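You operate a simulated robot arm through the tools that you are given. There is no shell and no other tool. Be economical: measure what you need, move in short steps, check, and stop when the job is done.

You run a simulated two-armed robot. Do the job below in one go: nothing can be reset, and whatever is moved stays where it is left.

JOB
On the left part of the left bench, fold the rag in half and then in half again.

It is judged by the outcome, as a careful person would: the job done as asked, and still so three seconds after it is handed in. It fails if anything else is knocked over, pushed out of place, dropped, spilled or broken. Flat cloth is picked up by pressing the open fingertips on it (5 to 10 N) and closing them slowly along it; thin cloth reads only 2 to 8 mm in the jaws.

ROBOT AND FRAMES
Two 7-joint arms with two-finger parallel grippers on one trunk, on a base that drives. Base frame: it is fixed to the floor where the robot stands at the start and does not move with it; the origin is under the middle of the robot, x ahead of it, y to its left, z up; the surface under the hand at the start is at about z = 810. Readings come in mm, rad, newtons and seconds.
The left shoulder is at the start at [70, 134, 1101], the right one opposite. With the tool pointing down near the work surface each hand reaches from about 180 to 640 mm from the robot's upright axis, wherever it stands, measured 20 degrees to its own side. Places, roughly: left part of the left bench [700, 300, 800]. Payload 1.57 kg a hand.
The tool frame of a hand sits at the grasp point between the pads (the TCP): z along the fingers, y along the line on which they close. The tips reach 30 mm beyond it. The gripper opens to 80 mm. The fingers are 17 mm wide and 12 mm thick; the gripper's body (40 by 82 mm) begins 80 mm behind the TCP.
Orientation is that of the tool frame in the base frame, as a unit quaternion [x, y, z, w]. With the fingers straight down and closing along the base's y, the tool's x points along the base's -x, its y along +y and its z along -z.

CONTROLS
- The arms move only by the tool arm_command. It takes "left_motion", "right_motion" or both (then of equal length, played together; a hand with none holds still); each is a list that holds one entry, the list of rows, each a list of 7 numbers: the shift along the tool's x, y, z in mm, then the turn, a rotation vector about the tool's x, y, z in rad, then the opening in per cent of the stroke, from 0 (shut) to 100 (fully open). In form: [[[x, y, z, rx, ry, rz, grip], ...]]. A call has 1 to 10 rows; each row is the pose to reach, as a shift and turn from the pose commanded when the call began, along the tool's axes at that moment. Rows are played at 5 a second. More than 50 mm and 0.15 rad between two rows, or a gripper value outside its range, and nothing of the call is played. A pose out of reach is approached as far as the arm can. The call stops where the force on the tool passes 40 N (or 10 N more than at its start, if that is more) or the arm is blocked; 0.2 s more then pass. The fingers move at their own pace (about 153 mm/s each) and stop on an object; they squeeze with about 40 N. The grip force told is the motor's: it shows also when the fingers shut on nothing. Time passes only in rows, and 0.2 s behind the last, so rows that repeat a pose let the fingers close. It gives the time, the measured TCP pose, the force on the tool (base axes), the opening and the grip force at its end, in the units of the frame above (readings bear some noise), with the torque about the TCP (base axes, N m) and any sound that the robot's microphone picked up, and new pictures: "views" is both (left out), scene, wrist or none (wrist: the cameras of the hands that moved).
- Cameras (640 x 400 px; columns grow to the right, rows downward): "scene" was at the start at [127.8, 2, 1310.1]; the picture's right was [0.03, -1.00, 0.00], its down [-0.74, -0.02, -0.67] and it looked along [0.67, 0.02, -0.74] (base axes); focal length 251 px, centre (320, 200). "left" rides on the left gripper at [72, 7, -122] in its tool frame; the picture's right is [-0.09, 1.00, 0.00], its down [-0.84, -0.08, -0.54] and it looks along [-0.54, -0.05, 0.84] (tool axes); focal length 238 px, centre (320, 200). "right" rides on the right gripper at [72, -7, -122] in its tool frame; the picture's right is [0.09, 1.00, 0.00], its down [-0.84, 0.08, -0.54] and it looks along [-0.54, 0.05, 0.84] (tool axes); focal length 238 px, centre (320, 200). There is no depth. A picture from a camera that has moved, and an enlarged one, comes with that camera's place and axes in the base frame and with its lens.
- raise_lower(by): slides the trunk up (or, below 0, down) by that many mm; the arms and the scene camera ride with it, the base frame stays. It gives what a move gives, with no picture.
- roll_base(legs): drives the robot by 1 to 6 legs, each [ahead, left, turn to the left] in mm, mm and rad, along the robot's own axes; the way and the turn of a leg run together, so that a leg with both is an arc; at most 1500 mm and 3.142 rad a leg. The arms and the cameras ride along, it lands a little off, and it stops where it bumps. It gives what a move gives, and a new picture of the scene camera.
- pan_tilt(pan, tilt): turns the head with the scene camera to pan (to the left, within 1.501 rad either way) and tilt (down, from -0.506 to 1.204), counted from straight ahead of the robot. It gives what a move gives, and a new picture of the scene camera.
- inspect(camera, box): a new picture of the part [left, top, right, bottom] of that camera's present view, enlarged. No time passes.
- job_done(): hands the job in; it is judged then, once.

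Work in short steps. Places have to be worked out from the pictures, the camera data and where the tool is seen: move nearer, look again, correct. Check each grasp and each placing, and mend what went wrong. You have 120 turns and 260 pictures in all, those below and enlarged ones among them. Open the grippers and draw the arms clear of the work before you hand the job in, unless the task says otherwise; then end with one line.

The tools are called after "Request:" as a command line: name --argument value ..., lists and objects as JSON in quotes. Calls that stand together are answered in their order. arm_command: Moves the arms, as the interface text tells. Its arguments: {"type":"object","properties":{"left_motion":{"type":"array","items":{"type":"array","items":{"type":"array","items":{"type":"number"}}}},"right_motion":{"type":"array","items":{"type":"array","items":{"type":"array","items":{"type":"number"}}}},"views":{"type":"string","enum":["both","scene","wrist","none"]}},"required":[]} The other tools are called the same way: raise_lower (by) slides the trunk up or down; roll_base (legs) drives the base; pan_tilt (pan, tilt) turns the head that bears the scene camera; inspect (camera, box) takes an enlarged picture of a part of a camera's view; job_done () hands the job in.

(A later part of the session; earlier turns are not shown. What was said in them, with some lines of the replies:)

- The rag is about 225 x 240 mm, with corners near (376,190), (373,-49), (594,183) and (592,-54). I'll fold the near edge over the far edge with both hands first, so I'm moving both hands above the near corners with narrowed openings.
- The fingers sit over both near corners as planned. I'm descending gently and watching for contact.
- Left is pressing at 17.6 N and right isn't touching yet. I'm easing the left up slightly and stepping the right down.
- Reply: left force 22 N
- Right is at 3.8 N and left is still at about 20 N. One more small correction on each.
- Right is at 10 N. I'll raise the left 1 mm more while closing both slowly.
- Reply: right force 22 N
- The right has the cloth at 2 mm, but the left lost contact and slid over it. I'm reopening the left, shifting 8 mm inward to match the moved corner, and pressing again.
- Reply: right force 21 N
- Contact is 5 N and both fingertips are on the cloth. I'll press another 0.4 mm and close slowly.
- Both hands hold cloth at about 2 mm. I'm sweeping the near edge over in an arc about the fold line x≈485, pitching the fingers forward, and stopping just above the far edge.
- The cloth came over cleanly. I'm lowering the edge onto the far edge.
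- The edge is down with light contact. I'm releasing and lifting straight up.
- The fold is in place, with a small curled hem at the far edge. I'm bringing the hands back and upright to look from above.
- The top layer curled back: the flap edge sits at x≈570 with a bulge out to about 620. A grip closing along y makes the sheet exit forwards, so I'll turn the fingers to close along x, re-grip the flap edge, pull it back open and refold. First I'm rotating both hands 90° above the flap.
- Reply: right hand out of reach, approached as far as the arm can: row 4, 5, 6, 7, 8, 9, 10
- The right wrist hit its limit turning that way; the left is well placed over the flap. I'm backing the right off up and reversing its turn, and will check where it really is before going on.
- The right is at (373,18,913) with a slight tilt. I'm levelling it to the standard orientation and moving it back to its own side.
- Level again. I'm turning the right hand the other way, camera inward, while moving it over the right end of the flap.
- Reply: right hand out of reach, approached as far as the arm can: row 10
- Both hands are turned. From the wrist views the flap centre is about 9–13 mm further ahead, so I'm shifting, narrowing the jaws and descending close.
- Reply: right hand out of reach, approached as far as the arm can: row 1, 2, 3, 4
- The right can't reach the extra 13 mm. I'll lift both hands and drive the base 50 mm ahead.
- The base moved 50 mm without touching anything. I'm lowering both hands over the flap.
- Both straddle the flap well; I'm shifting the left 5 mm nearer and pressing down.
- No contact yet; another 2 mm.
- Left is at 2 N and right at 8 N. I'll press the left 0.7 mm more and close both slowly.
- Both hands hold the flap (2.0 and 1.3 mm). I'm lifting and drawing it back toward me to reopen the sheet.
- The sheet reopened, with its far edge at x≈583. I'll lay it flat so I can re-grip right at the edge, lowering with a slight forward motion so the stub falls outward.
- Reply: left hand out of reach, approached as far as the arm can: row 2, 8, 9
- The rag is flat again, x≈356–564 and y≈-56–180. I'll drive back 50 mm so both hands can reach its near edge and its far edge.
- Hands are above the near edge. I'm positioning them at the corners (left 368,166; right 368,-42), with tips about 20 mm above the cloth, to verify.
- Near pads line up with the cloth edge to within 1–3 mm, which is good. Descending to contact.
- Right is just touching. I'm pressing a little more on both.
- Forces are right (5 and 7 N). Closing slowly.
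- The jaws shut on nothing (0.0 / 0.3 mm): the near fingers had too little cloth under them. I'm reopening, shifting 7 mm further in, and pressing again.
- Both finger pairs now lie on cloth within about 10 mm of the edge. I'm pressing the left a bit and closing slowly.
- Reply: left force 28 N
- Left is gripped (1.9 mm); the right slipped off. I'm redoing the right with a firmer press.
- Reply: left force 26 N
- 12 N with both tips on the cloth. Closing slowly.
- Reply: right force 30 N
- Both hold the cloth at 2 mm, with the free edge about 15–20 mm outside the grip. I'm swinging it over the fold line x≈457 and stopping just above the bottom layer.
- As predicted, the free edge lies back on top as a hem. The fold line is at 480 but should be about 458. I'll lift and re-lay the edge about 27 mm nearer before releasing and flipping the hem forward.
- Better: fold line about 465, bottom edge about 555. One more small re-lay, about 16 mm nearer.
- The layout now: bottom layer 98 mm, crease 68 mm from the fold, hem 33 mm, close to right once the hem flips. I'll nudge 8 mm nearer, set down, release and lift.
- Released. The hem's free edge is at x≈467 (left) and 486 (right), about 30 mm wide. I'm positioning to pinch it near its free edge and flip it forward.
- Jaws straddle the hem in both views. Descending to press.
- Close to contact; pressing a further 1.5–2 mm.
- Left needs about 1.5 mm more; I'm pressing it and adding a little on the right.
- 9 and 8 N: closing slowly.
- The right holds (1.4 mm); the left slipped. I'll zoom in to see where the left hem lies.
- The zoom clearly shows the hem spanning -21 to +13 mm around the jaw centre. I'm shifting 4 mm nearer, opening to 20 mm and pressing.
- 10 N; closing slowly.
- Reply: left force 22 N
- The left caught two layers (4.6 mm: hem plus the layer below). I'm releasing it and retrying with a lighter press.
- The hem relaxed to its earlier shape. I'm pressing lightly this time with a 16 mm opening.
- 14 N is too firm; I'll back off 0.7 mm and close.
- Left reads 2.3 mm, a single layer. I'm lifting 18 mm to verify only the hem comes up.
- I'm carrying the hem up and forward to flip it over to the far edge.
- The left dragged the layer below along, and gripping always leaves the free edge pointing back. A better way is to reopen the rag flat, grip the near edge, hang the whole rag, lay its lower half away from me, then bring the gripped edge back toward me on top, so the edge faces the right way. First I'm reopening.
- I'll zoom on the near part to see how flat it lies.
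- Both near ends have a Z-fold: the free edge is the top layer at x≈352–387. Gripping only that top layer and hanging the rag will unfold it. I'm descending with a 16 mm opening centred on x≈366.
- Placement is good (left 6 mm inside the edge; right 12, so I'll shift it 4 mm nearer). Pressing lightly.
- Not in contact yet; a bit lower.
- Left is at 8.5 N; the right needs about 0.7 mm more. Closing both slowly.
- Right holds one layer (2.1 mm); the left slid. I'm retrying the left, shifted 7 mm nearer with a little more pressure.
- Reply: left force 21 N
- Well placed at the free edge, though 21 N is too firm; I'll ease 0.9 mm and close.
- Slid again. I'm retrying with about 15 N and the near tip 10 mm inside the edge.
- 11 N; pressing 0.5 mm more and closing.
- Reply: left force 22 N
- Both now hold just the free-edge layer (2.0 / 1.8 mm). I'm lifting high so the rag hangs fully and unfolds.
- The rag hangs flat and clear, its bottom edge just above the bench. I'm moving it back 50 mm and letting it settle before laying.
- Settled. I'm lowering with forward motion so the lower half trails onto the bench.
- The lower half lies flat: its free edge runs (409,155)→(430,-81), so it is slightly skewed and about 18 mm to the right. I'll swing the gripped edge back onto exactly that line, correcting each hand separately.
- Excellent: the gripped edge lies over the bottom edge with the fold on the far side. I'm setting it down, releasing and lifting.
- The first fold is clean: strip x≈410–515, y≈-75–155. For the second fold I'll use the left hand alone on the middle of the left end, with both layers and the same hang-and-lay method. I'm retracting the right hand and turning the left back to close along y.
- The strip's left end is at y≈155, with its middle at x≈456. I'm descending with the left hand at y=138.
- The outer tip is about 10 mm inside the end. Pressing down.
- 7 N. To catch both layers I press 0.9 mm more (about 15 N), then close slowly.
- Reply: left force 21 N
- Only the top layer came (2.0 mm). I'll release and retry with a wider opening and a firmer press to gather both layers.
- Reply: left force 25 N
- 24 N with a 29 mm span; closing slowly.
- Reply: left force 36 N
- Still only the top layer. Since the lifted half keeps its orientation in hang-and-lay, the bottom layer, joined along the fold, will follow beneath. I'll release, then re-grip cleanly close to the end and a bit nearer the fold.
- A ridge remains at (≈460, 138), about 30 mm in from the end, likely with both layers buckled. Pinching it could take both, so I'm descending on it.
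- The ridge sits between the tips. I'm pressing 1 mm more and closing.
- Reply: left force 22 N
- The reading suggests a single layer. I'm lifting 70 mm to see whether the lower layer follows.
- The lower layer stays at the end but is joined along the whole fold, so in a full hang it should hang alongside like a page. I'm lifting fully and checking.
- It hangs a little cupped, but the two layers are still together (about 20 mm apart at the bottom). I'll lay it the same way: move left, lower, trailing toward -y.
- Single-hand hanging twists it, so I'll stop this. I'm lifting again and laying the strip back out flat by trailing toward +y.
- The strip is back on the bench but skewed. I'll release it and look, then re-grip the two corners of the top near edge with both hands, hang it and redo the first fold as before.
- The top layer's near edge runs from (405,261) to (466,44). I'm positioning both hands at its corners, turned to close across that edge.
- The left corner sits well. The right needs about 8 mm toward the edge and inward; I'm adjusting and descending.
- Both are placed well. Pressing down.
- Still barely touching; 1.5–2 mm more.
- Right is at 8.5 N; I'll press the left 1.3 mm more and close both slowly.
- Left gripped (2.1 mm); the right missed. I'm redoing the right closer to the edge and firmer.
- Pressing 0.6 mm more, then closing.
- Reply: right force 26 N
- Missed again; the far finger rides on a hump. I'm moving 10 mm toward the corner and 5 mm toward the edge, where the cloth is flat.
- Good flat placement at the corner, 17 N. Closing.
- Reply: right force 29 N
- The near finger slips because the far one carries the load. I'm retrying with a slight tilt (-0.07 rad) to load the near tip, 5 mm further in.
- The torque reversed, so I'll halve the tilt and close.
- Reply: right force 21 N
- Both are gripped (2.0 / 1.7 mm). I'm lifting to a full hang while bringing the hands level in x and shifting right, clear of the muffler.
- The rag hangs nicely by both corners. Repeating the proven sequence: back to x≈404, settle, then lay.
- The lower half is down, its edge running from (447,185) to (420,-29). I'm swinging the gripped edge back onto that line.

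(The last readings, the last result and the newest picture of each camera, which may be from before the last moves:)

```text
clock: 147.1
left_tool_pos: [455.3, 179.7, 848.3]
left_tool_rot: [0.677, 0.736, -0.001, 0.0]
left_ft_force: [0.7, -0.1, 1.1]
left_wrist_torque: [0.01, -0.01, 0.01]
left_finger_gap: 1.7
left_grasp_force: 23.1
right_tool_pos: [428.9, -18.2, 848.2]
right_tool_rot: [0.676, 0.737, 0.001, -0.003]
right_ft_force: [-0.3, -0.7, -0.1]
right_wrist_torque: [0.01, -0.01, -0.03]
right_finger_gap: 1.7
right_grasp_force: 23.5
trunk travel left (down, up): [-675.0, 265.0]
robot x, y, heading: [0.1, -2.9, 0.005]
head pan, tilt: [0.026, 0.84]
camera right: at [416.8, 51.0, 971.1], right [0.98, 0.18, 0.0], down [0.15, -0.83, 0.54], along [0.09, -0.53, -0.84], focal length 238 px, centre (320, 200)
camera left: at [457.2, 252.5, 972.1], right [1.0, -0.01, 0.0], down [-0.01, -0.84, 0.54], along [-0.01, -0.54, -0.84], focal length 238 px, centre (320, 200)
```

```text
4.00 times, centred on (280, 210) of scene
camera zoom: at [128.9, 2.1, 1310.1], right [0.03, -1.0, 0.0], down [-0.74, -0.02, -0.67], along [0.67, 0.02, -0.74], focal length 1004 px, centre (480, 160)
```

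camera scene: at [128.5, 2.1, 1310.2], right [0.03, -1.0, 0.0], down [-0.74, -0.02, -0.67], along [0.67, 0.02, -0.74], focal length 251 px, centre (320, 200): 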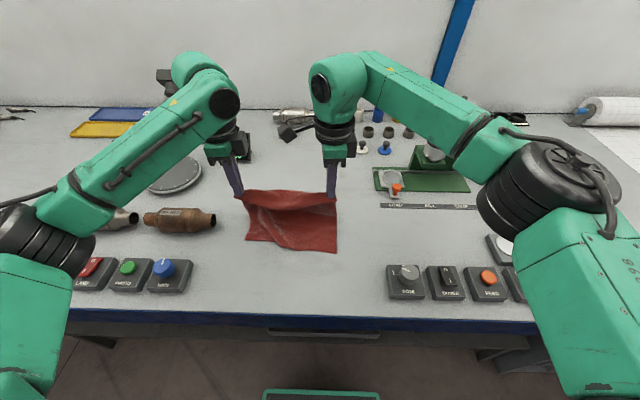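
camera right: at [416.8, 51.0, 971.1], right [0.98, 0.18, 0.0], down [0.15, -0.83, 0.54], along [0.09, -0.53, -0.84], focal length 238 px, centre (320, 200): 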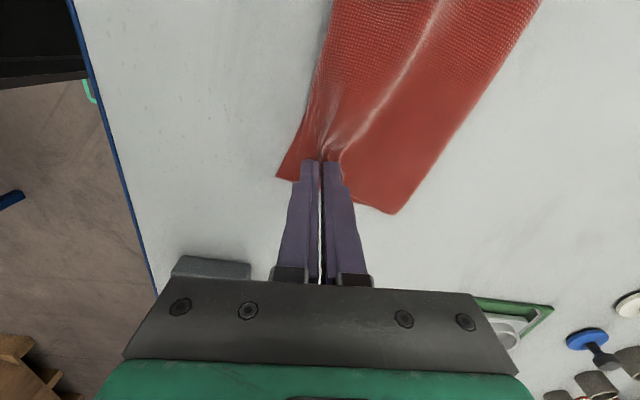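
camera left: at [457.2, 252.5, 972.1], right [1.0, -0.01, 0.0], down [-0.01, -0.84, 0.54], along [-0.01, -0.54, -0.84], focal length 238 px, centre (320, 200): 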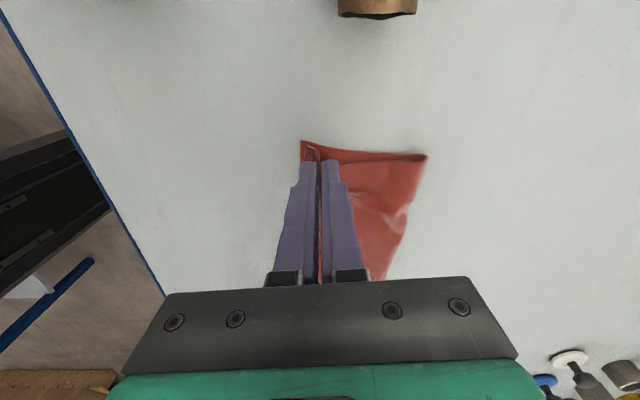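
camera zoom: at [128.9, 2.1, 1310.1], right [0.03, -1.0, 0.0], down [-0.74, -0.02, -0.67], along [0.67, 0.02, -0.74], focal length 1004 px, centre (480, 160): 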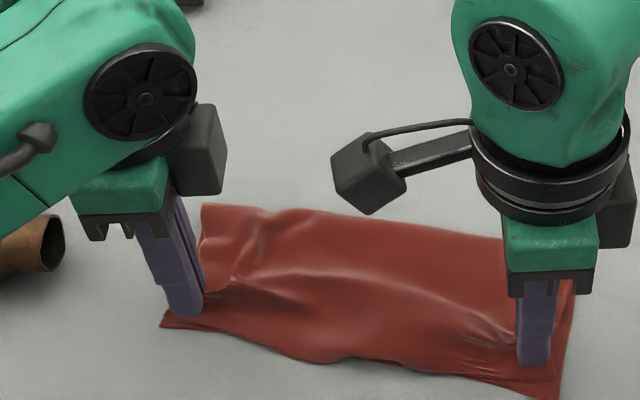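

The fold lies well again. Setting down, releasing and lifting.

Request:
arm_command --left_motion '[[[0, 0, 3, 0, 0, 0, 0], [0, 0, 5, 0, 0, 0, 0], [0, 0, 5, 0, 0, 0, 10], [0, 0, 5, 0, 0, 0, 25], [0, 0, 0, 0, 0, 0, 25], [0, 0, -15, 0, 0, 0, 25], [0, 0, -50, 0, 0, 0, 25]]]' --right_motion '[[[0, 0, 3, 0, 0, 0, 0], [0, 0, 5, 0, 0, 0, 0], [0, 0, 5, 0, 0, 0, 10], [0, 0, 5, 0, 0, 0, 25], [0, 0, 0, 0, 0, 0, 25], [0, 0, -15, 0, 0, 0, 25], [0, 0, -50, 0, 0, 0, 25]]]' --views "wrist"

Request:
inspect --camera "scene" --box '[200, 160, 360, 260]'

```text
clock: 148.7
left_tool_pos: [456.6, 179.9, 899.5]
left_tool_rot: [0.677, 0.736, 0.0, 0.0]
left_ft_force: [-0.8, -0.3, -0.1]
left_wrist_torque: [0.02, 0.0, 0.01]
left_finger_gap: 19.8
left_grasp_force: 0.1
right_tool_pos: [429.5, -17.5, 898.4]
right_tool_rot: [0.676, 0.737, 0.0, -0.002]
right_ft_force: [0.4, 0.5, 0.3]
right_wrist_torque: [-0.01, 0.0, -0.01]
right_finger_gap: 19.8
right_grasp_force: 0.1
trunk travel left (down, up): [-675.0, 265.0]
robot x, y, heading: [-0.1, 0.5, 0.0]
head pan, tilt: [0.026, 0.84]
camera right: at [415.4, 52.2, 1021.3], right [0.98, 0.18, 0.0], down [0.15, -0.83, 0.54], along [0.1, -0.53, -0.84], focal length 238 px, centre (320, 200)
camera left: at [457.4, 252.7, 1021.8], right [1.0, -0.01, 0.0], down [-0.01, -0.84, 0.54], along [0.0, -0.54, -0.84], focal length 238 px, centre (320, 200)
```

right: 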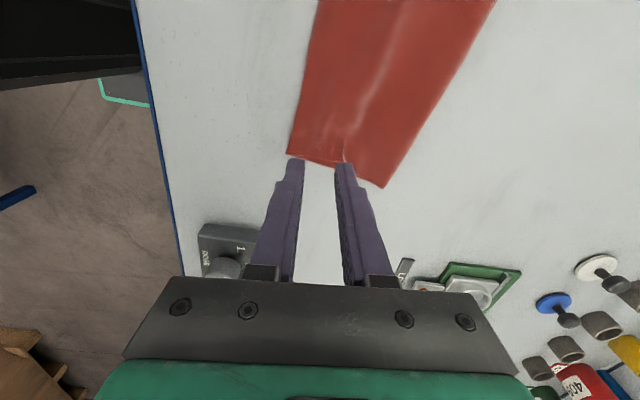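
left: 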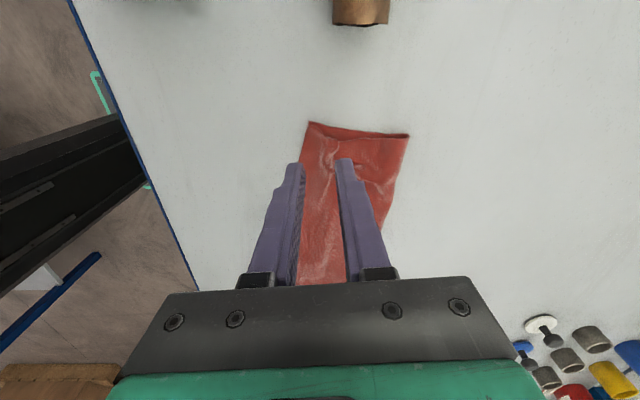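

```text
4.00 times, centred on (280, 210) of scene
camera zoom: at [128.1, 2.1, 1310.1], right [0.03, -1.0, 0.0], down [-0.74, -0.02, -0.67], along [0.67, 0.02, -0.74], focal length 1004 px, centre (480, 160)
```

zoom: 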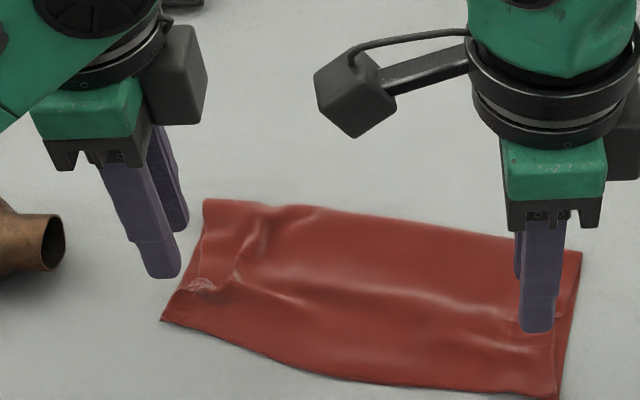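

The first fold is re-done: fold line from (534,188) to (500,-50), open edges near. For the second fold I'll grip close to the fold line at both ends, so both layers come along. Positioning there.

Request:
arm_command --left_motion '[[[-5, 25, 0, 0, 0, 0, 25], [-11, 59, 5, 0, 0, 0, 25], [-11, 59, 30, 0, 0, 0, 25], [-11, 59, 50, 0, 0, 0, 25], [-11, 59, 51, 0, 0, 0, 25]]]' --right_motion '[[[-9, 25, 0, 0, 0, 0, 25], [-19, 56, 5, 0, 0, 0, 25], [-19, 56, 30, 0, 0, 0, 25], [-19, 56, 50, 0, 0, 0, 25], [-19, 56, 50, 0, 0, 0, 25]]]' --views "none"

Request:
inspect --camera "left" --box '[220, 80, 420, 205]'

Request:
inspect --camera "right" --box '[220, 80, 420, 205]'

```text
clock: 149.8
left_tool_pos: [515.6, 172.8, 849.2]
left_tool_rot: [0.677, 0.736, 0.001, 0.0]
left_ft_force: [0.3, 0.0, -0.3]
left_wrist_torque: [0.05, -0.01, 0.01]
left_finger_gap: 19.9
left_grasp_force: 0.0
right_tool_pos: [486.1, -33.0, 847.9]
right_tool_rot: [0.675, 0.737, 0.001, -0.002]
right_ft_force: [-0.3, -0.9, -0.3]
right_wrist_torque: [-0.02, 0.02, 0.02]
right_finger_gap: 19.8
right_grasp_force: 0.0
trunk travel left (down, up): [-675.0, 265.0]
robot x, y, heading: [-0.3, 1.3, -0.007]
head pan, tilt: [0.026, 0.84]
```

```text
3.20 times, centred on (320, 142) of left
camera zoom: at [517.4, 246.5, 971.7], right [1.0, -0.01, 0.0], down [-0.01, -0.84, 0.54], along [-0.01, -0.54, -0.84], focal length 763 px, centre (320, 384)
```

zoom: 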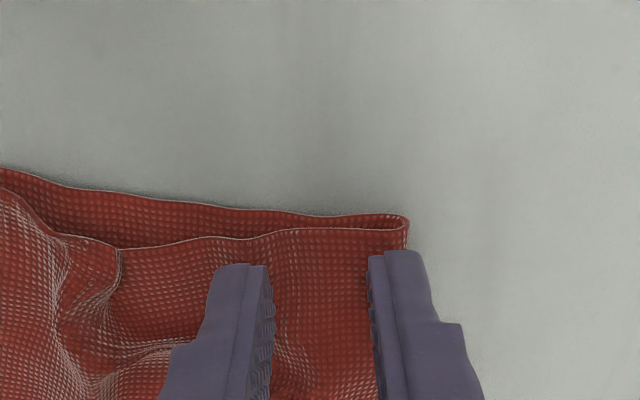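

```text
3.20 times, centred on (320, 142) of right
camera zoom: at [472.9, 35.6, 971.0], right [0.98, 0.18, 0.0], down [0.15, -0.83, 0.54], along [0.1, -0.53, -0.84], focal length 763 px, centre (320, 384)
```

zoom: 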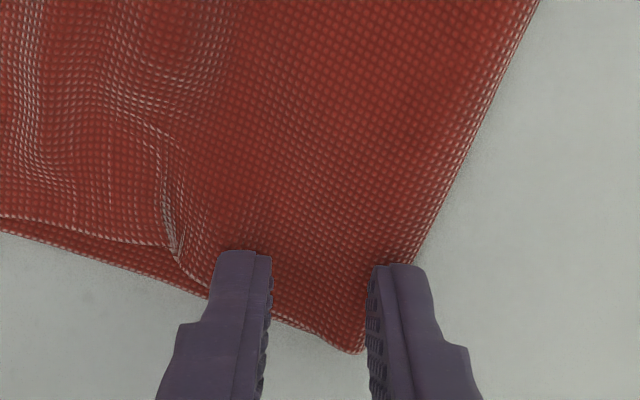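

Both are near the fold. I'm shifting slightly inward so the far tips sit on cloth (left -4 mm; right -6 mm and 8 mm along), then pressing.

Request:
arm_command --left_motion '[[[0, -4, 1, 0, 0, 0, 25], [0, -4, 4, 0, 0, 0, 25], [0, -4, 6, 0, 0, 0, 25], [0, -4, 6.8, 0, 0, 0, 25], [0, -4, 6.8, 0, 0, 0, 25]]]' --right_motion '[[[8, -5, 0, 0, 0, 0, 25], [8, -5, 3, 0, 0, 0, 25], [8, -5, 5, 0, 0, 0, 25], [8, -5, 6, 0, 0, 0, 25], [8, -5, 6, 0, 0, 0, 25]]]' --views "none"

```text
clock: 151.1
left_tool_pos: [511.5, 173.4, 842.5]
left_tool_rot: [0.677, 0.736, 0.001, 0.001]
left_ft_force: [0.7, -0.2, 1.5]
left_wrist_torque: [0.01, -0.01, 0.01]
left_finger_gap: 19.9
left_grasp_force: 0.0
right_tool_pos: [480.4, -26.5, 842.8]
right_tool_rot: [0.676, 0.737, 0.001, -0.002]
right_ft_force: [1.1, -1.3, 10.6]
right_wrist_torque: [-0.08, 0.08, 0.03]
right_finger_gap: 19.7
right_grasp_force: 0.0
trunk travel left (down, up): [-675.0, 265.0]
robot x, y, heading: [-0.9, -0.6, -0.001]
head pan, tilt: [0.026, 0.84]
```

Right is at 10.6 N and left is barely touching; I'll press the left 1.6 mm more, the right 0.3, and close both.

Request:
arm_command --left_motion '[[[0, 0, 1, 0, 0, 0, 25], [0, 0, 1.7, 0, 0, 0, 24], [0, 0, 1.7, 0, 0, 0, 21], [0, 0, 1.7, 0, 0, 0, 18], [0, 0, 1.7, 0, 0, 0, 15], [0, 0, 1.7, 0, 0, 0, 11], [0, 0, 1.7, 0, 0, 0, 7], [0, 0, 1.7, 0, 0, 0, 3], [0, 0, 1.7, 0, 0, 0, 0], [0, 0, 1.7, 0, 0, 0, 0]]]' --right_motion '[[[0, 0, 0.4, 0, 0, 0, 25], [0, 0, 0.4, 0, 0, 0, 24], [0, 0, 0.4, 0, 0, 0, 21], [0, 0, 0.4, 0, 0, 0, 18], [0, 0, 0.4, 0, 0, 0, 15], [0, 0, 0.4, 0, 0, 0, 11], [0, 0, 0.4, 0, 0, 0, 7], [0, 0, 0.4, 0, 0, 0, 3], [0, 0, 0.4, 0, 0, 0, 0], [0, 0, 0.4, 0, 0, 0, 0]]]' --views "none"

Request:
inspect --camera "left" --box '[220, 80, 420, 205]'

Request:
inspect --camera "right" --box '[220, 80, 420, 205]'

```text
clock: 153.2
left_tool_pos: [509.8, 172.8, 842.2]
left_tool_rot: [0.676, 0.737, 0.001, 0.001]
left_ft_force: [1.9, -1.4, 17.0]
left_wrist_torque: [0.05, -0.02, -0.01]
left_finger_gap: 2.1
left_grasp_force: 24.4
right_tool_pos: [478.7, -26.6, 842.3]
right_tool_rot: [0.676, 0.737, 0.003, -0.001]
right_ft_force: [-1.0, 0.0, 9.8]
right_wrist_torque: [-0.05, 0.1, -0.04]
right_finger_gap: 2.1
right_grasp_force: 23.7
trunk travel left (down, up): [-675.0, 265.0]
robot x, y, heading: [-0.9, -0.7, -0.002]
head pan, tilt: [0.026, 0.84]
```

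```text
3.20 times, centred on (320, 142) of left
camera zoom: at [510.4, 245.6, 965.0], right [1.0, -0.01, 0.0], down [-0.01, -0.84, 0.54], along [0.0, -0.54, -0.84], focal length 763 px, centre (320, 384)
```

zoom: 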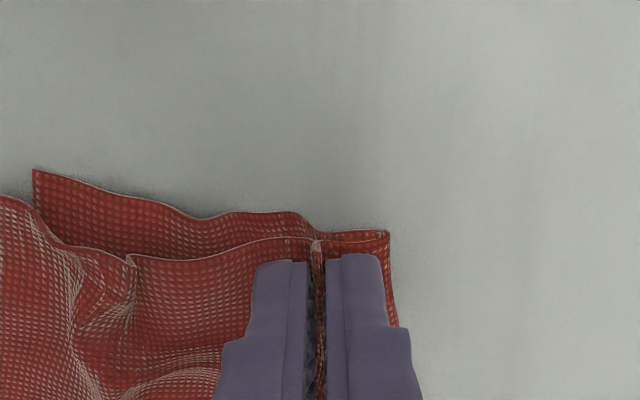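

```text
3.20 times, centred on (320, 142) of right
camera zoom: at [465.0, 43.2, 965.5], right [0.98, 0.18, 0.0], down [0.15, -0.83, 0.54], along [0.1, -0.53, -0.84], focal length 763 px, centre (320, 384)
```

zoom: 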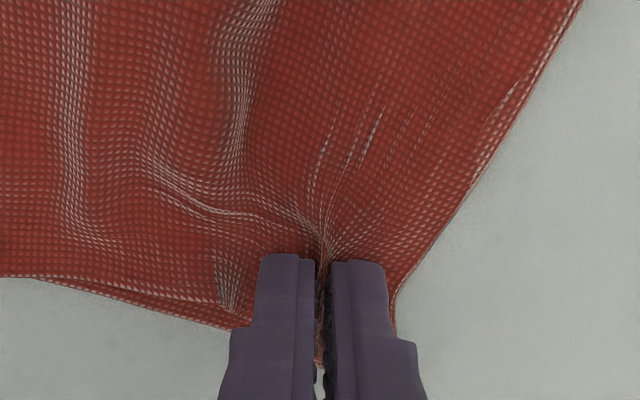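

Both gripped, but 15 mm from the fold the layers would hang unevenly. I'll re-grip right on the fold loop, far tip just outside it, so both layers hang equally.

Request:
arm_command --left_motion '[[[0, 0, 0, 0, 0, 0, 25], [0, 0, -6, 0, 0, 0, 25], [0, 8, -6, 0, 0, 0, 25], [0, 8, -2, 0, 0, 0, 25], [0, 8, 0, 0, 0, 0, 25], [0, 8, 0, 0, 0, 0, 25]]]' --right_motion '[[[0, 0, 0, 0, 0, 0, 25], [0, 0, -6, 0, 0, 0, 25], [0, 9, -6, 0, 0, 0, 25], [0, 9, -2, 0, 0, 0, 25], [0, 9, 0, 0, 0, 0, 25], [0, 9, 0, 0, 0, 0, 25]]]' --views "none"

Request:
inspect --camera "left" --box '[220, 80, 420, 205]'

Request:
inspect --camera "right" --box '[220, 80, 420, 205]'

```text
clock: 154.7
left_tool_pos: [519.0, 174.6, 842.8]
left_tool_rot: [0.677, 0.736, 0.001, 0.002]
left_ft_force: [2.9, 1.7, 18.6]
left_wrist_torque: [0.18, 0.01, -0.08]
left_finger_gap: 19.1
left_grasp_force: 0.2
right_tool_pos: [488.5, -25.9, 843.2]
right_tool_rot: [0.675, 0.738, 0.003, -0.001]
right_ft_force: [1.0, 0.4, 4.6]
right_wrist_torque: [-0.03, -0.01, -0.01]
right_finger_gap: 19.5
right_grasp_force: 0.1
trunk travel left (down, up): [-675.0, 265.0]
robot x, y, heading: [2.6, 0.9, 0.004]
head pan, tilt: [0.026, 0.84]
```

```text
3.20 times, centred on (320, 142) of left
camera zoom: at [519.0, 247.4, 964.9], right [1.0, -0.01, 0.01], down [-0.01, -0.84, 0.54], along [0.0, -0.54, -0.84], focal length 763 px, centre (320, 384)
```

zoom: 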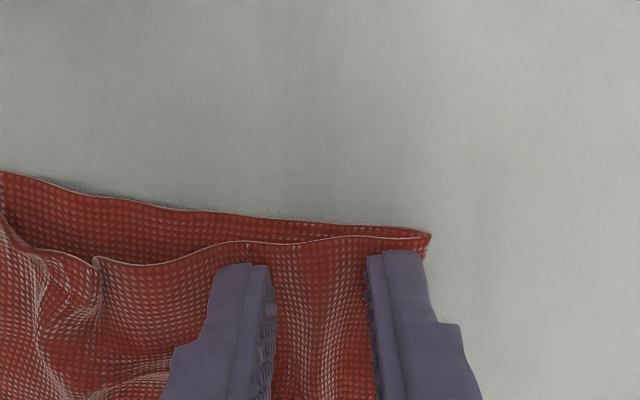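

```text
3.20 times, centred on (320, 142) of right
camera zoom: at [475.2, 44.3, 965.6], right [0.98, 0.18, 0.0], down [0.15, -0.83, 0.54], along [0.1, -0.53, -0.84], focal length 763 px, centre (320, 384)
```

zoom: 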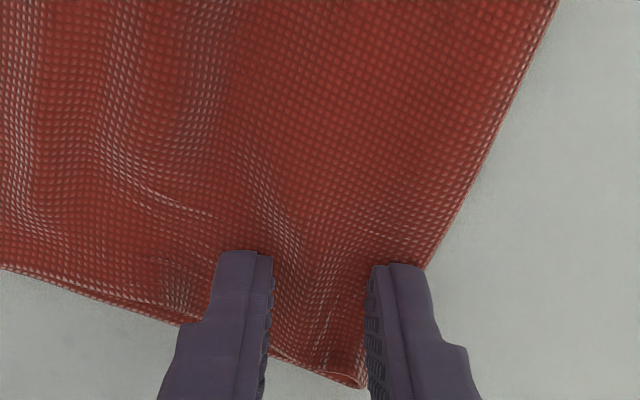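

The loop relaxed outward, so the tips need about 9 mm (left) and 6 mm (right) more. Shifting, pressing and closing in one go.

Request:
arm_command --left_motion '[[[0, 4, -5, 0, 0, 0, 25], [0, 10, -5, 0, 0, 0, 25], [0, 10, -0.5, 0, 0, 0, 25], [0, 10, -0.3, 0, 0, 0, 22], [0, 10, -0.3, 0, 0, 0, 18], [0, 10, -0.3, 0, 0, 0, 14], [0, 10, -0.3, 0, 0, 0, 10], [0, 10, -0.3, 0, 0, 0, 5], [0, 10, -0.3, 0, 0, 0, 0], [0, 10, -0.3, 0, 0, 0, 0]]]' --right_motion '[[[0, 4, -5, 0, 0, 0, 25], [0, 7, -5, 0, 0, 0, 25], [0, 7, 0.5, 0, 0, 0, 25], [0, 7, 0.7, 0, 0, 0, 22], [0, 7, 0.7, 0, 0, 0, 18], [0, 7, 0.7, 0, 0, 0, 14], [0, 7, 0.7, 0, 0, 0, 10], [0, 7, 0.7, 0, 0, 0, 5], [0, 7, 0.7, 0, 0, 0, 0], [0, 7, 0.7, 0, 0, 0, 0]]]' --views "none"

Request:
inspect --camera "left" --box '[220, 80, 420, 205]'

Request:
inspect --camera "right" --box '[220, 80, 420, 205]'

```text
clock: 156.8
left_tool_pos: [526.7, 175.8, 841.8]
left_tool_rot: [0.677, 0.736, 0.002, 0.002]
left_ft_force: [0.0, -1.1, 11.4]
left_wrist_torque: [0.03, 0.0, -0.05]
left_finger_gap: 2.2
left_grasp_force: 23.0
right_tool_pos: [495.1, -25.4, 842.0]
right_tool_rot: [0.676, 0.737, 0.002, -0.001]
right_ft_force: [1.0, 0.0, 15.3]
right_wrist_torque: [-0.06, 0.08, 0.02]
right_finger_gap: 2.1
right_grasp_force: 23.1
trunk travel left (down, up): [-675.0, 265.0]
robot x, y, heading: [3.8, -0.8, 0.001]
head pan, tilt: [0.026, 0.84]
```

```text
3.20 times, centred on (320, 142) of left
camera zoom: at [528.2, 248.0, 965.0], right [1.0, -0.01, 0.0], down [-0.01, -0.84, 0.54], along [0.0, -0.54, -0.84], focal length 763 px, centre (320, 384)
```

zoom: 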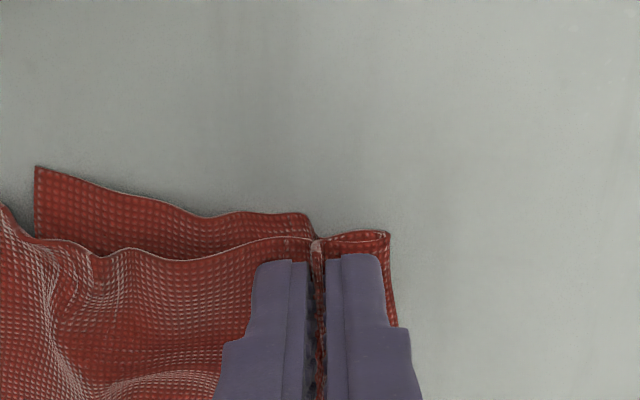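

```text
3.20 times, centred on (320, 142) of right
camera zoom: at [481.5, 44.5, 965.3], right [0.98, 0.18, 0.0], down [0.15, -0.83, 0.54], along [0.1, -0.53, -0.84], focal length 763 px, centre (320, 384)
```

zoom: 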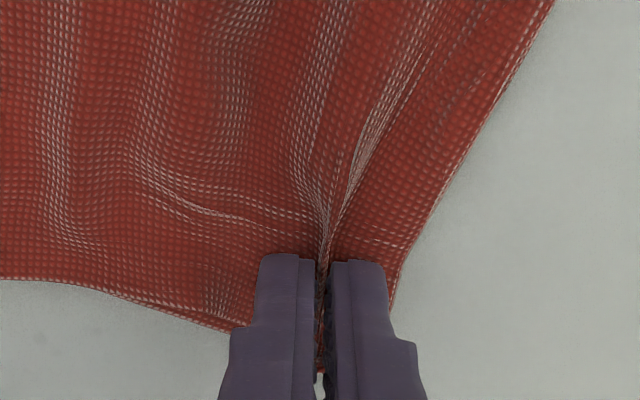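

Both hold firmly on both ends close to the fold. I'm lifting it clear to hang, then I'll lay its free edges away from me.

Request:
arm_command --left_motion '[[[0, 0, -20, 0, 0, 0, 0], [0, 3, -45, 0, 0, 0, 0], [-1, 6, -70, 0, 0, 0, 0], [-1, 9, -95, 0, 0, 0, 0], [-1, 12, -120, 0, 0, 0, 0], [-1, 14, -135, 0, 0, 0, 0], [-1, 14, -135, 0, 0, 0, 0], [-1, 14, -135, 0, 0, 0, 0]]]' --right_motion '[[[0, 0, -20, 0, 0, 0, 0], [0, 6, -45, 0, 0, 0, 0], [-1, 12, -70, 0, 0, 0, 0], [-2, 19, -95, 0, 0, 0, 0], [-2, 26, -120, 0, 0, 0, 0], [-3, 32, -135, 0, 0, 0, 0], [-3, 32, -135, 0, 0, 0, 0], [-3, 32, -135, 0, 0, 0, 0]]]' --views "wrist"

Request:
inspect --camera "scene" --box '[200, 120, 360, 220]'

```text
clock: 158.7
left_tool_pos: [544.3, 175.6, 974.0]
left_tool_rot: [0.677, 0.736, 0.0, 0.0]
left_ft_force: [0.2, 0.5, -0.4]
left_wrist_torque: [0.0, -0.01, 0.01]
left_finger_gap: 2.1
left_grasp_force: 23.9
right_tool_pos: [529.6, -25.2, 974.5]
right_tool_rot: [0.676, 0.737, 0.001, -0.003]
right_ft_force: [0.6, 0.3, -0.2]
right_wrist_torque: [0.02, 0.0, 0.0]
right_finger_gap: 2.0
right_grasp_force: 23.7
trunk travel left (down, up): [-675.0, 265.0]
robot x, y, heading: [-0.5, -2.1, 0.002]
head pan, tilt: [0.026, 0.84]
camera right: at [517.8, 46.0, 1097.7], right [0.98, 0.18, 0.0], down [0.15, -0.83, 0.54], along [0.1, -0.53, -0.84], focal length 238 px, centre (320, 200)
camera left: at [545.9, 248.2, 1097.3], right [1.0, -0.01, 0.0], down [-0.01, -0.84, 0.54], along [-0.01, -0.54, -0.84], focal length 238 px, centre (320, 200)
```

right: 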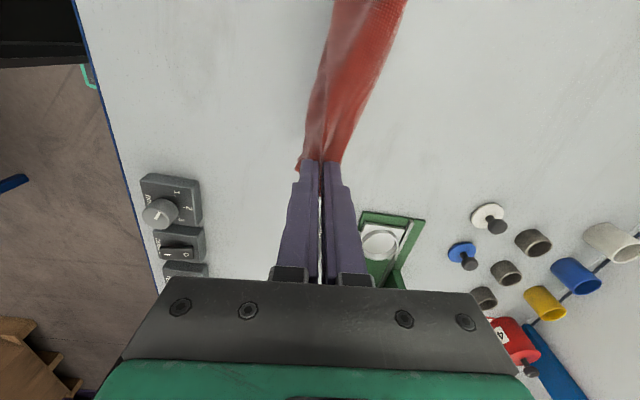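
left: 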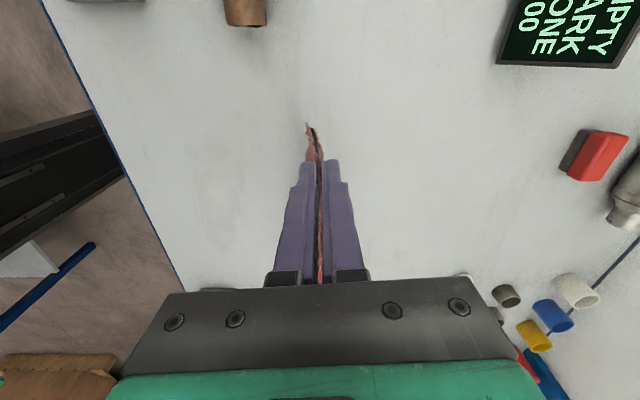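

```text
4.00 times, centred on (280, 170) of scene
camera zoom: at [129.0, 2.1, 1310.1], right [0.03, -1.0, 0.0], down [-0.74, -0.02, -0.67], along [0.67, 0.02, -0.74], focal length 1004 px, centre (480, 320)
```

zoom: 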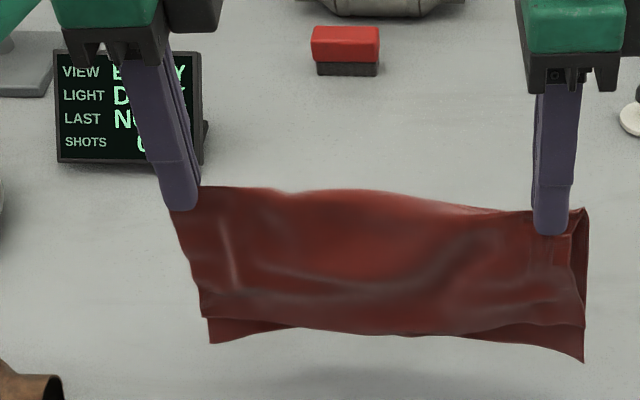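

It hangs well, with the layers nearly even. I'm lowering while moving toward me so the free edges trail away.

Request:
arm_command --left_motion '[[[0, -4, 8, 0, 0, 0, 0], [1, -8, 16, 0, 0, 0, 0], [1, -15, 25, 0, 0, 0, 0], [2, -25, 36, 0, 0, 0, 0], [3, -37, 48, 0, 0, 0, 0], [4, -49, 60, 0, 0, 0, 0], [5, -56, 66, 0, 0, 0, 0], [5, -56, 66, 0, 0, 0, 0]]]' --right_motion '[[[0, -4, 8, 0, 0, 0, 0], [1, -8, 16, 0, 0, 0, 0], [1, -15, 25, 0, 0, 0, 0], [2, -25, 36, 0, 0, 0, 0], [3, -37, 48, 0, 0, 0, 0], [4, -49, 60, 0, 0, 0, 0], [5, -56, 66, 0, 0, 0, 0], [5, -56, 66, 0, 0, 0, 0]]]' --views "wrist"

Request:
inspect --camera "scene" --box '[200, 140, 360, 240]'

```text
clock: 160.4
left_tool_pos: [487.8, 175.7, 909.0]
left_tool_rot: [0.677, 0.736, 0.0, 0.001]
left_ft_force: [-0.4, -0.2, 0.7]
left_wrist_torque: [-0.01, 0.04, -0.02]
left_finger_gap: 2.2
left_grasp_force: 23.7
right_tool_pos: [474.7, -24.2, 908.4]
right_tool_rot: [0.675, 0.738, 0.002, -0.003]
right_ft_force: [-0.4, -0.3, -0.1]
right_wrist_torque: [-0.02, 0.0, -0.01]
right_finger_gap: 2.1
right_grasp_force: 23.6
trunk travel left (down, up): [-675.0, 265.0]
robot x, y, heading: [-1.4, 1.4, 0.004]
head pan, tilt: [0.026, 0.84]
camera right: at [461.3, 44.7, 1032.0], right [0.98, 0.18, 0.0], down [0.15, -0.83, 0.54], along [0.09, -0.53, -0.84], focal length 238 px, centre (320, 200)
camera left: at [488.7, 249.0, 1031.4], right [1.0, -0.01, 0.0], down [-0.01, -0.84, 0.54], along [-0.01, -0.54, -0.84], focal length 238 px, centre (320, 200)
```

right: 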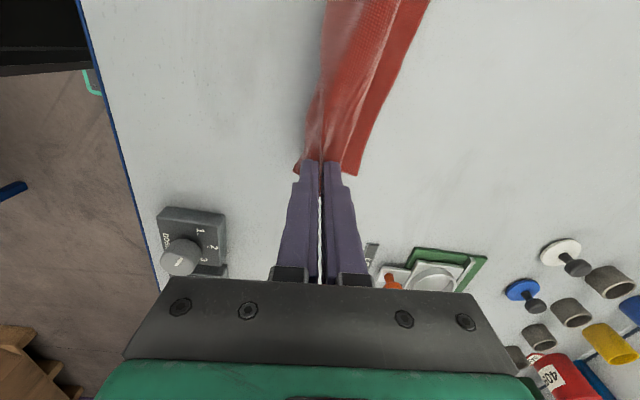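
left: 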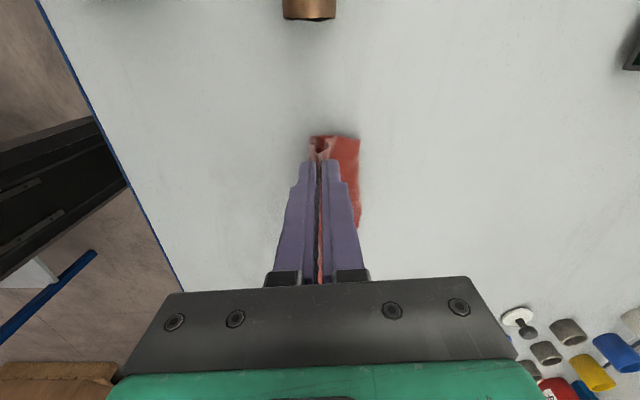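

```text
4.00 times, centred on (280, 190) of scene
camera zoom: at [129.1, 2.0, 1310.1], right [0.03, -1.0, 0.0], down [-0.74, -0.02, -0.67], along [0.67, 0.02, -0.74], focal length 1004 px, centre (480, 240)
```

zoom: 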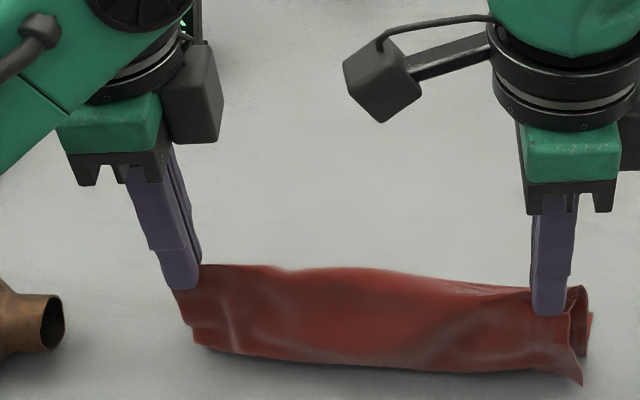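

Free edges trail at x≈525/515. Now I swing the gripped fold edge back over them.

Request:
arm_command --left_motion '[[[1, -8, 6, 0, 0, 0, 0], [1, -12, 13, 0, 0, 0, 0], [1, -7, 22, 0, 0, 0, 0], [0, 3, 31, 0, 0, 0, 0], [-1, 13, 41, 0, 0, 0, 0], [-2, 21, 50, 0, 0, 0, 0], [-2, 25, 57, 0, 0, 0, 0], [-2, 25, 57, 0, 0, 0, 0]]]' --right_motion '[[[1, -8, 6, 0, 0, 0, 0], [1, -12, 13, 0, 0, 0, 0], [1, -7, 22, 0, 0, 0, 0], [0, 4, 31, 0, 0, 0, 0], [-1, 15, 41, 0, 0, 0, 0], [-2, 24, 50, 0, 0, 0, 0], [-2, 28, 57, 0, 0, 0, 0], [-2, 28, 57, 0, 0, 0, 0]]]' --views "wrist"

Request:
inspect --camera "scene" --box '[200, 140, 360, 240]'

```text
clock: 162.2
left_tool_pos: [512.4, 174.8, 852.0]
left_tool_rot: [0.677, 0.736, 0.001, 0.0]
left_ft_force: [-0.5, -0.1, 0.2]
left_wrist_torque: [0.02, 0.02, -0.02]
left_finger_gap: 2.0
left_grasp_force: 23.9
right_tool_pos: [501.1, -24.2, 851.3]
right_tool_rot: [0.675, 0.738, 0.001, -0.002]
right_ft_force: [-0.1, 0.3, -0.1]
right_wrist_torque: [0.01, 0.01, 0.01]
right_finger_gap: 2.1
right_grasp_force: 23.7
trunk travel left (down, up): [-675.0, 265.0]
robot x, y, heading: [4.0, -1.8, -0.001]
head pan, tilt: [0.026, 0.84]
camera right: at [488.2, 45.7, 975.5], right [0.98, 0.18, 0.0], down [0.15, -0.83, 0.54], along [0.1, -0.53, -0.84], focal length 238 px, centre (320, 200)
camera left: at [513.8, 248.6, 973.4], right [1.0, -0.01, 0.0], down [-0.01, -0.84, 0.54], along [0.0, -0.54, -0.84], focal length 238 px, centre (320, 200)
```

right: 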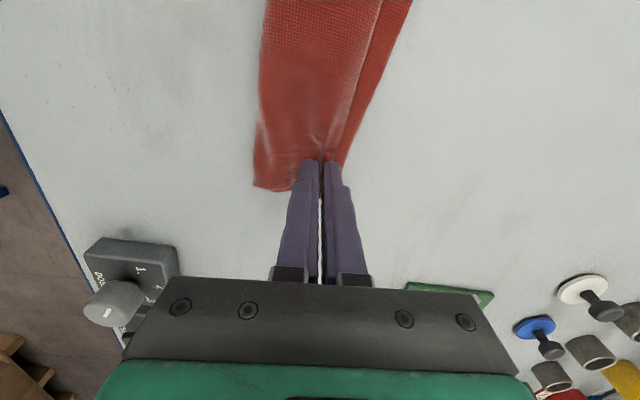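
left: 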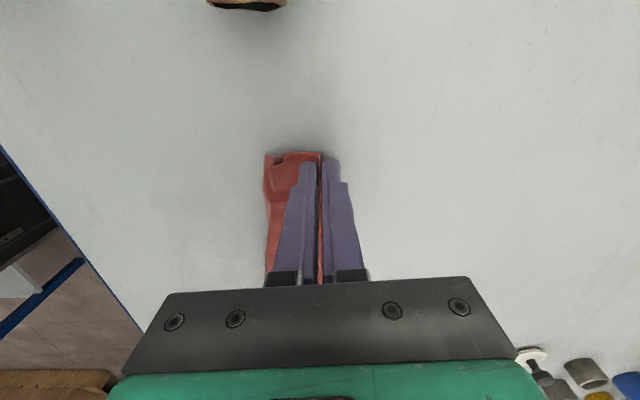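

```text
4.00 times, centred on (280, 190) of scene
camera zoom: at [128.7, 2.0, 1310.1], right [0.03, -1.0, 0.0], down [-0.74, -0.02, -0.67], along [0.67, 0.02, -0.74], focal length 1004 px, centre (480, 240)
```

zoom: 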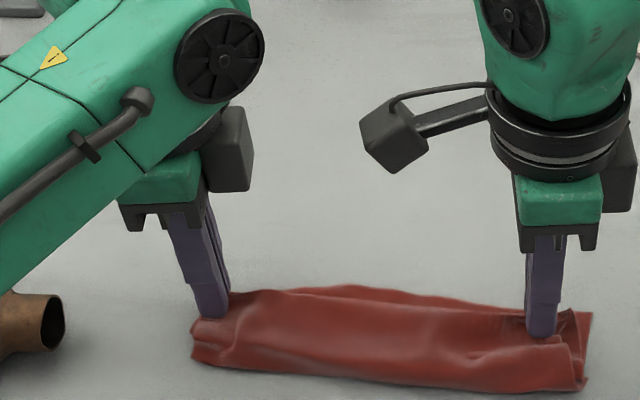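

The second fold lies in place as a neat four-layer strip. Setting down, releasing and lifting.

Request:
arm_command --left_motion '[[[0, 0, 3, 0, 0, 0, 0], [0, 0, 5, 0, 0, 0, 0], [0, 0, 5, 0, 0, 0, 10], [0, 0, 5, 0, 0, 0, 25], [0, 0, 0, 0, 0, 0, 25], [0, 0, -15, 0, 0, 0, 25], [0, 0, -55, 0, 0, 0, 25], [0, 0, -95, 0, 0, 0, 25]]]' --right_motion '[[[0, 0, 3, 0, 0, 0, 0], [0, 0, 5, 0, 0, 0, 0], [0, 0, 5, 0, 0, 0, 10], [0, 0, 5, 0, 0, 0, 25], [0, 0, 0, 0, 0, 0, 25], [0, 0, -15, 0, 0, 0, 25], [0, 0, -55, 0, 0, 0, 25], [0, 0, -95, 0, 0, 0, 25]]]' --views "wrist"

Request:
inspect --camera "scene" --box '[200, 140, 360, 240]'

```text
clock: 164.1
left_tool_pos: [512.0, 178.0, 947.3]
left_tool_rot: [0.677, 0.736, 0.0, 0.0]
left_ft_force: [-0.8, 0.2, -0.5]
left_wrist_torque: [-0.01, 0.0, 0.04]
left_finger_gap: 19.9
left_grasp_force: 0.1
right_tool_pos: [502.0, -24.5, 947.8]
right_tool_rot: [0.676, 0.737, 0.0, -0.002]
right_ft_force: [0.5, 0.3, 0.0]
right_wrist_torque: [0.0, -0.01, -0.05]
right_finger_gap: 20.0
right_grasp_force: 0.1
trunk travel left (down, up): [-675.0, 265.0]
robot x, y, heading: [1.4, -1.7, -0.004]
head pan, tilt: [0.026, 0.84]
camera right: at [488.8, 46.0, 1071.1], right [0.98, 0.18, 0.0], down [0.15, -0.83, 0.54], along [0.1, -0.53, -0.84], focal length 238 px, centre (320, 200)
camera left: at [513.7, 250.5, 1070.5], right [1.0, -0.01, 0.0], down [-0.01, -0.84, 0.54], along [-0.01, -0.54, -0.84], focal length 238 px, centre (320, 200)
```

right: 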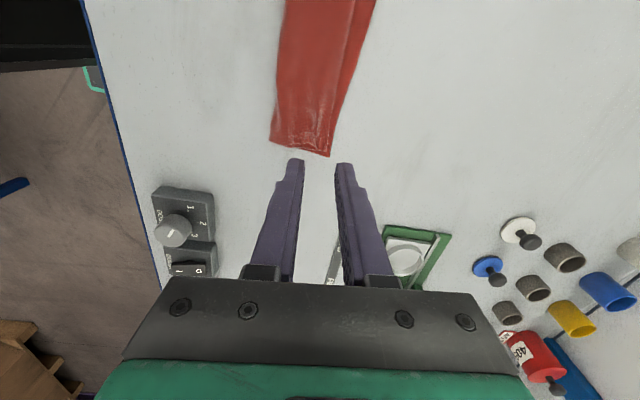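
left: 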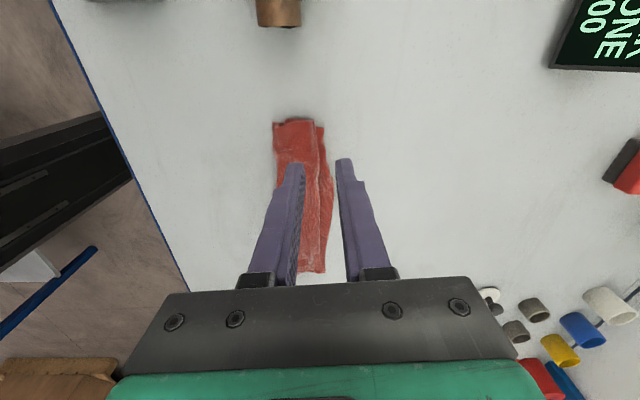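

```text
4.00 times, centred on (280, 190) of scene
camera zoom: at [127.7, 2.4, 1310.1], right [0.03, -1.0, 0.0], down [-0.74, -0.02, -0.67], along [0.67, 0.02, -0.74], focal length 1004 px, centre (480, 240)
```

zoom: 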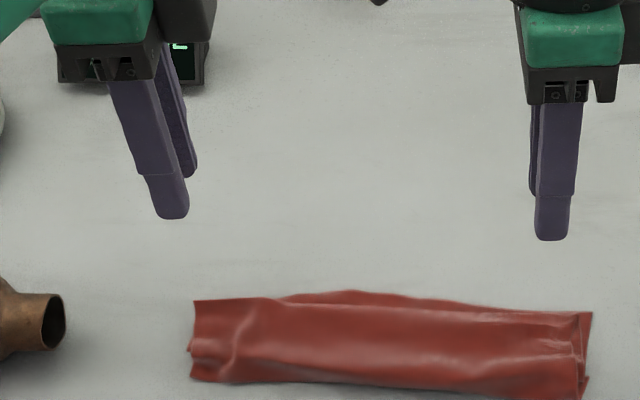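

The rag is now a neat four-layer strip, about a quarter of its original area. I'm drawing both arms clear and taking a final look.

Request:
arm_command --left_motion '[[[10, -10, -20, 0, 0, 0, 25], [30, -20, -40, 0, 0, 0, 25], [50, -30, -60, 0, 0, 0, 25], [70, -40, -70, 0, 0, 0, 25], [90, -40, -80, 0, 0, 0, 25]]]' --right_motion '[[[-20, -10, -25, 0, 0, 0, 25], [-50, -20, -50, 0, 0, 0, 25], [-80, -30, -70, 0, 0, 0, 25], [-110, -40, -85, 0, 0, 0, 25], [-130, -40, -95, 0, 0, 0, 25]]]' --views "scene"

Request:
inspect --camera "scene" --box '[200, 160, 360, 260]'

```text
clock: 165.2
left_tool_pos: [464.5, 263.3, 1028.1]
left_tool_rot: [0.678, 0.735, -0.001, 0.0]
left_ft_force: [-0.2, -0.7, 0.8]
left_wrist_torque: [0.04, 0.0, 0.04]
left_finger_gap: 19.8
left_grasp_force: 0.0
right_tool_pos: [472.6, -159.7, 1042.3]
right_tool_rot: [0.676, 0.737, 0.002, -0.002]
right_ft_force: [0.1, 0.2, -0.3]
right_wrist_torque: [0.01, -0.03, 0.0]
right_finger_gap: 19.9
right_grasp_force: 0.1
trunk travel left (down, up): [-675.0, 265.0]
robot x, y, heading: [0.4, 0.0, 0.003]
head pan, tilt: [0.026, 0.84]
camera scene: at [128.7, 2.1, 1310.1], right [0.03, -1.0, 0.0], down [-0.74, -0.02, -0.67], along [0.67, 0.02, -0.74], focal length 251 px, centre (320, 200)
```

scene: 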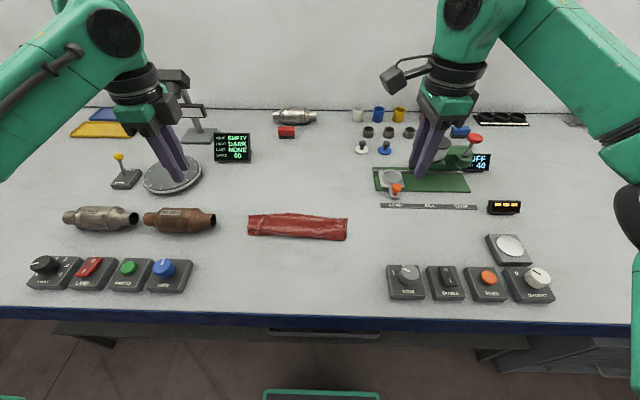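

```text
4.00 times, centred on (280, 210) of scene
camera zoom: at [128.7, 2.1, 1310.1], right [0.03, -1.0, 0.0], down [-0.74, -0.02, -0.67], along [0.67, 0.02, -0.74], focal length 1004 px, centre (480, 160)
```

zoom: 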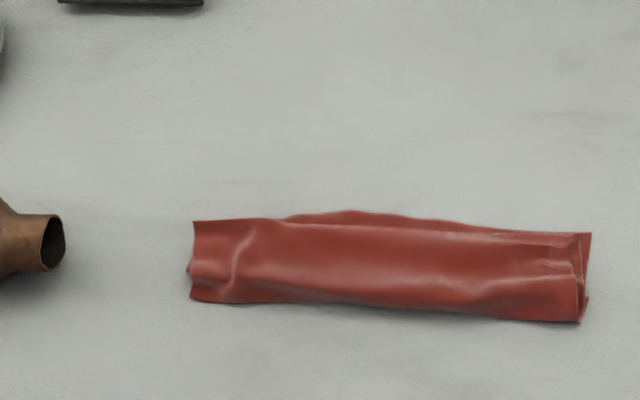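

The rag lies flat, folded in half twice, nothing else has moved and both hands are open and clear. Handing in.

Request:
job_done

```text
The job is handed in.
```

The rag is folded in half and then in half again, with both folds running the same way. It lies as a flat four-layer strip about 225 by 60 mm rather than a square. Nothing else on the bench was moved, and both grippers are open and clear.
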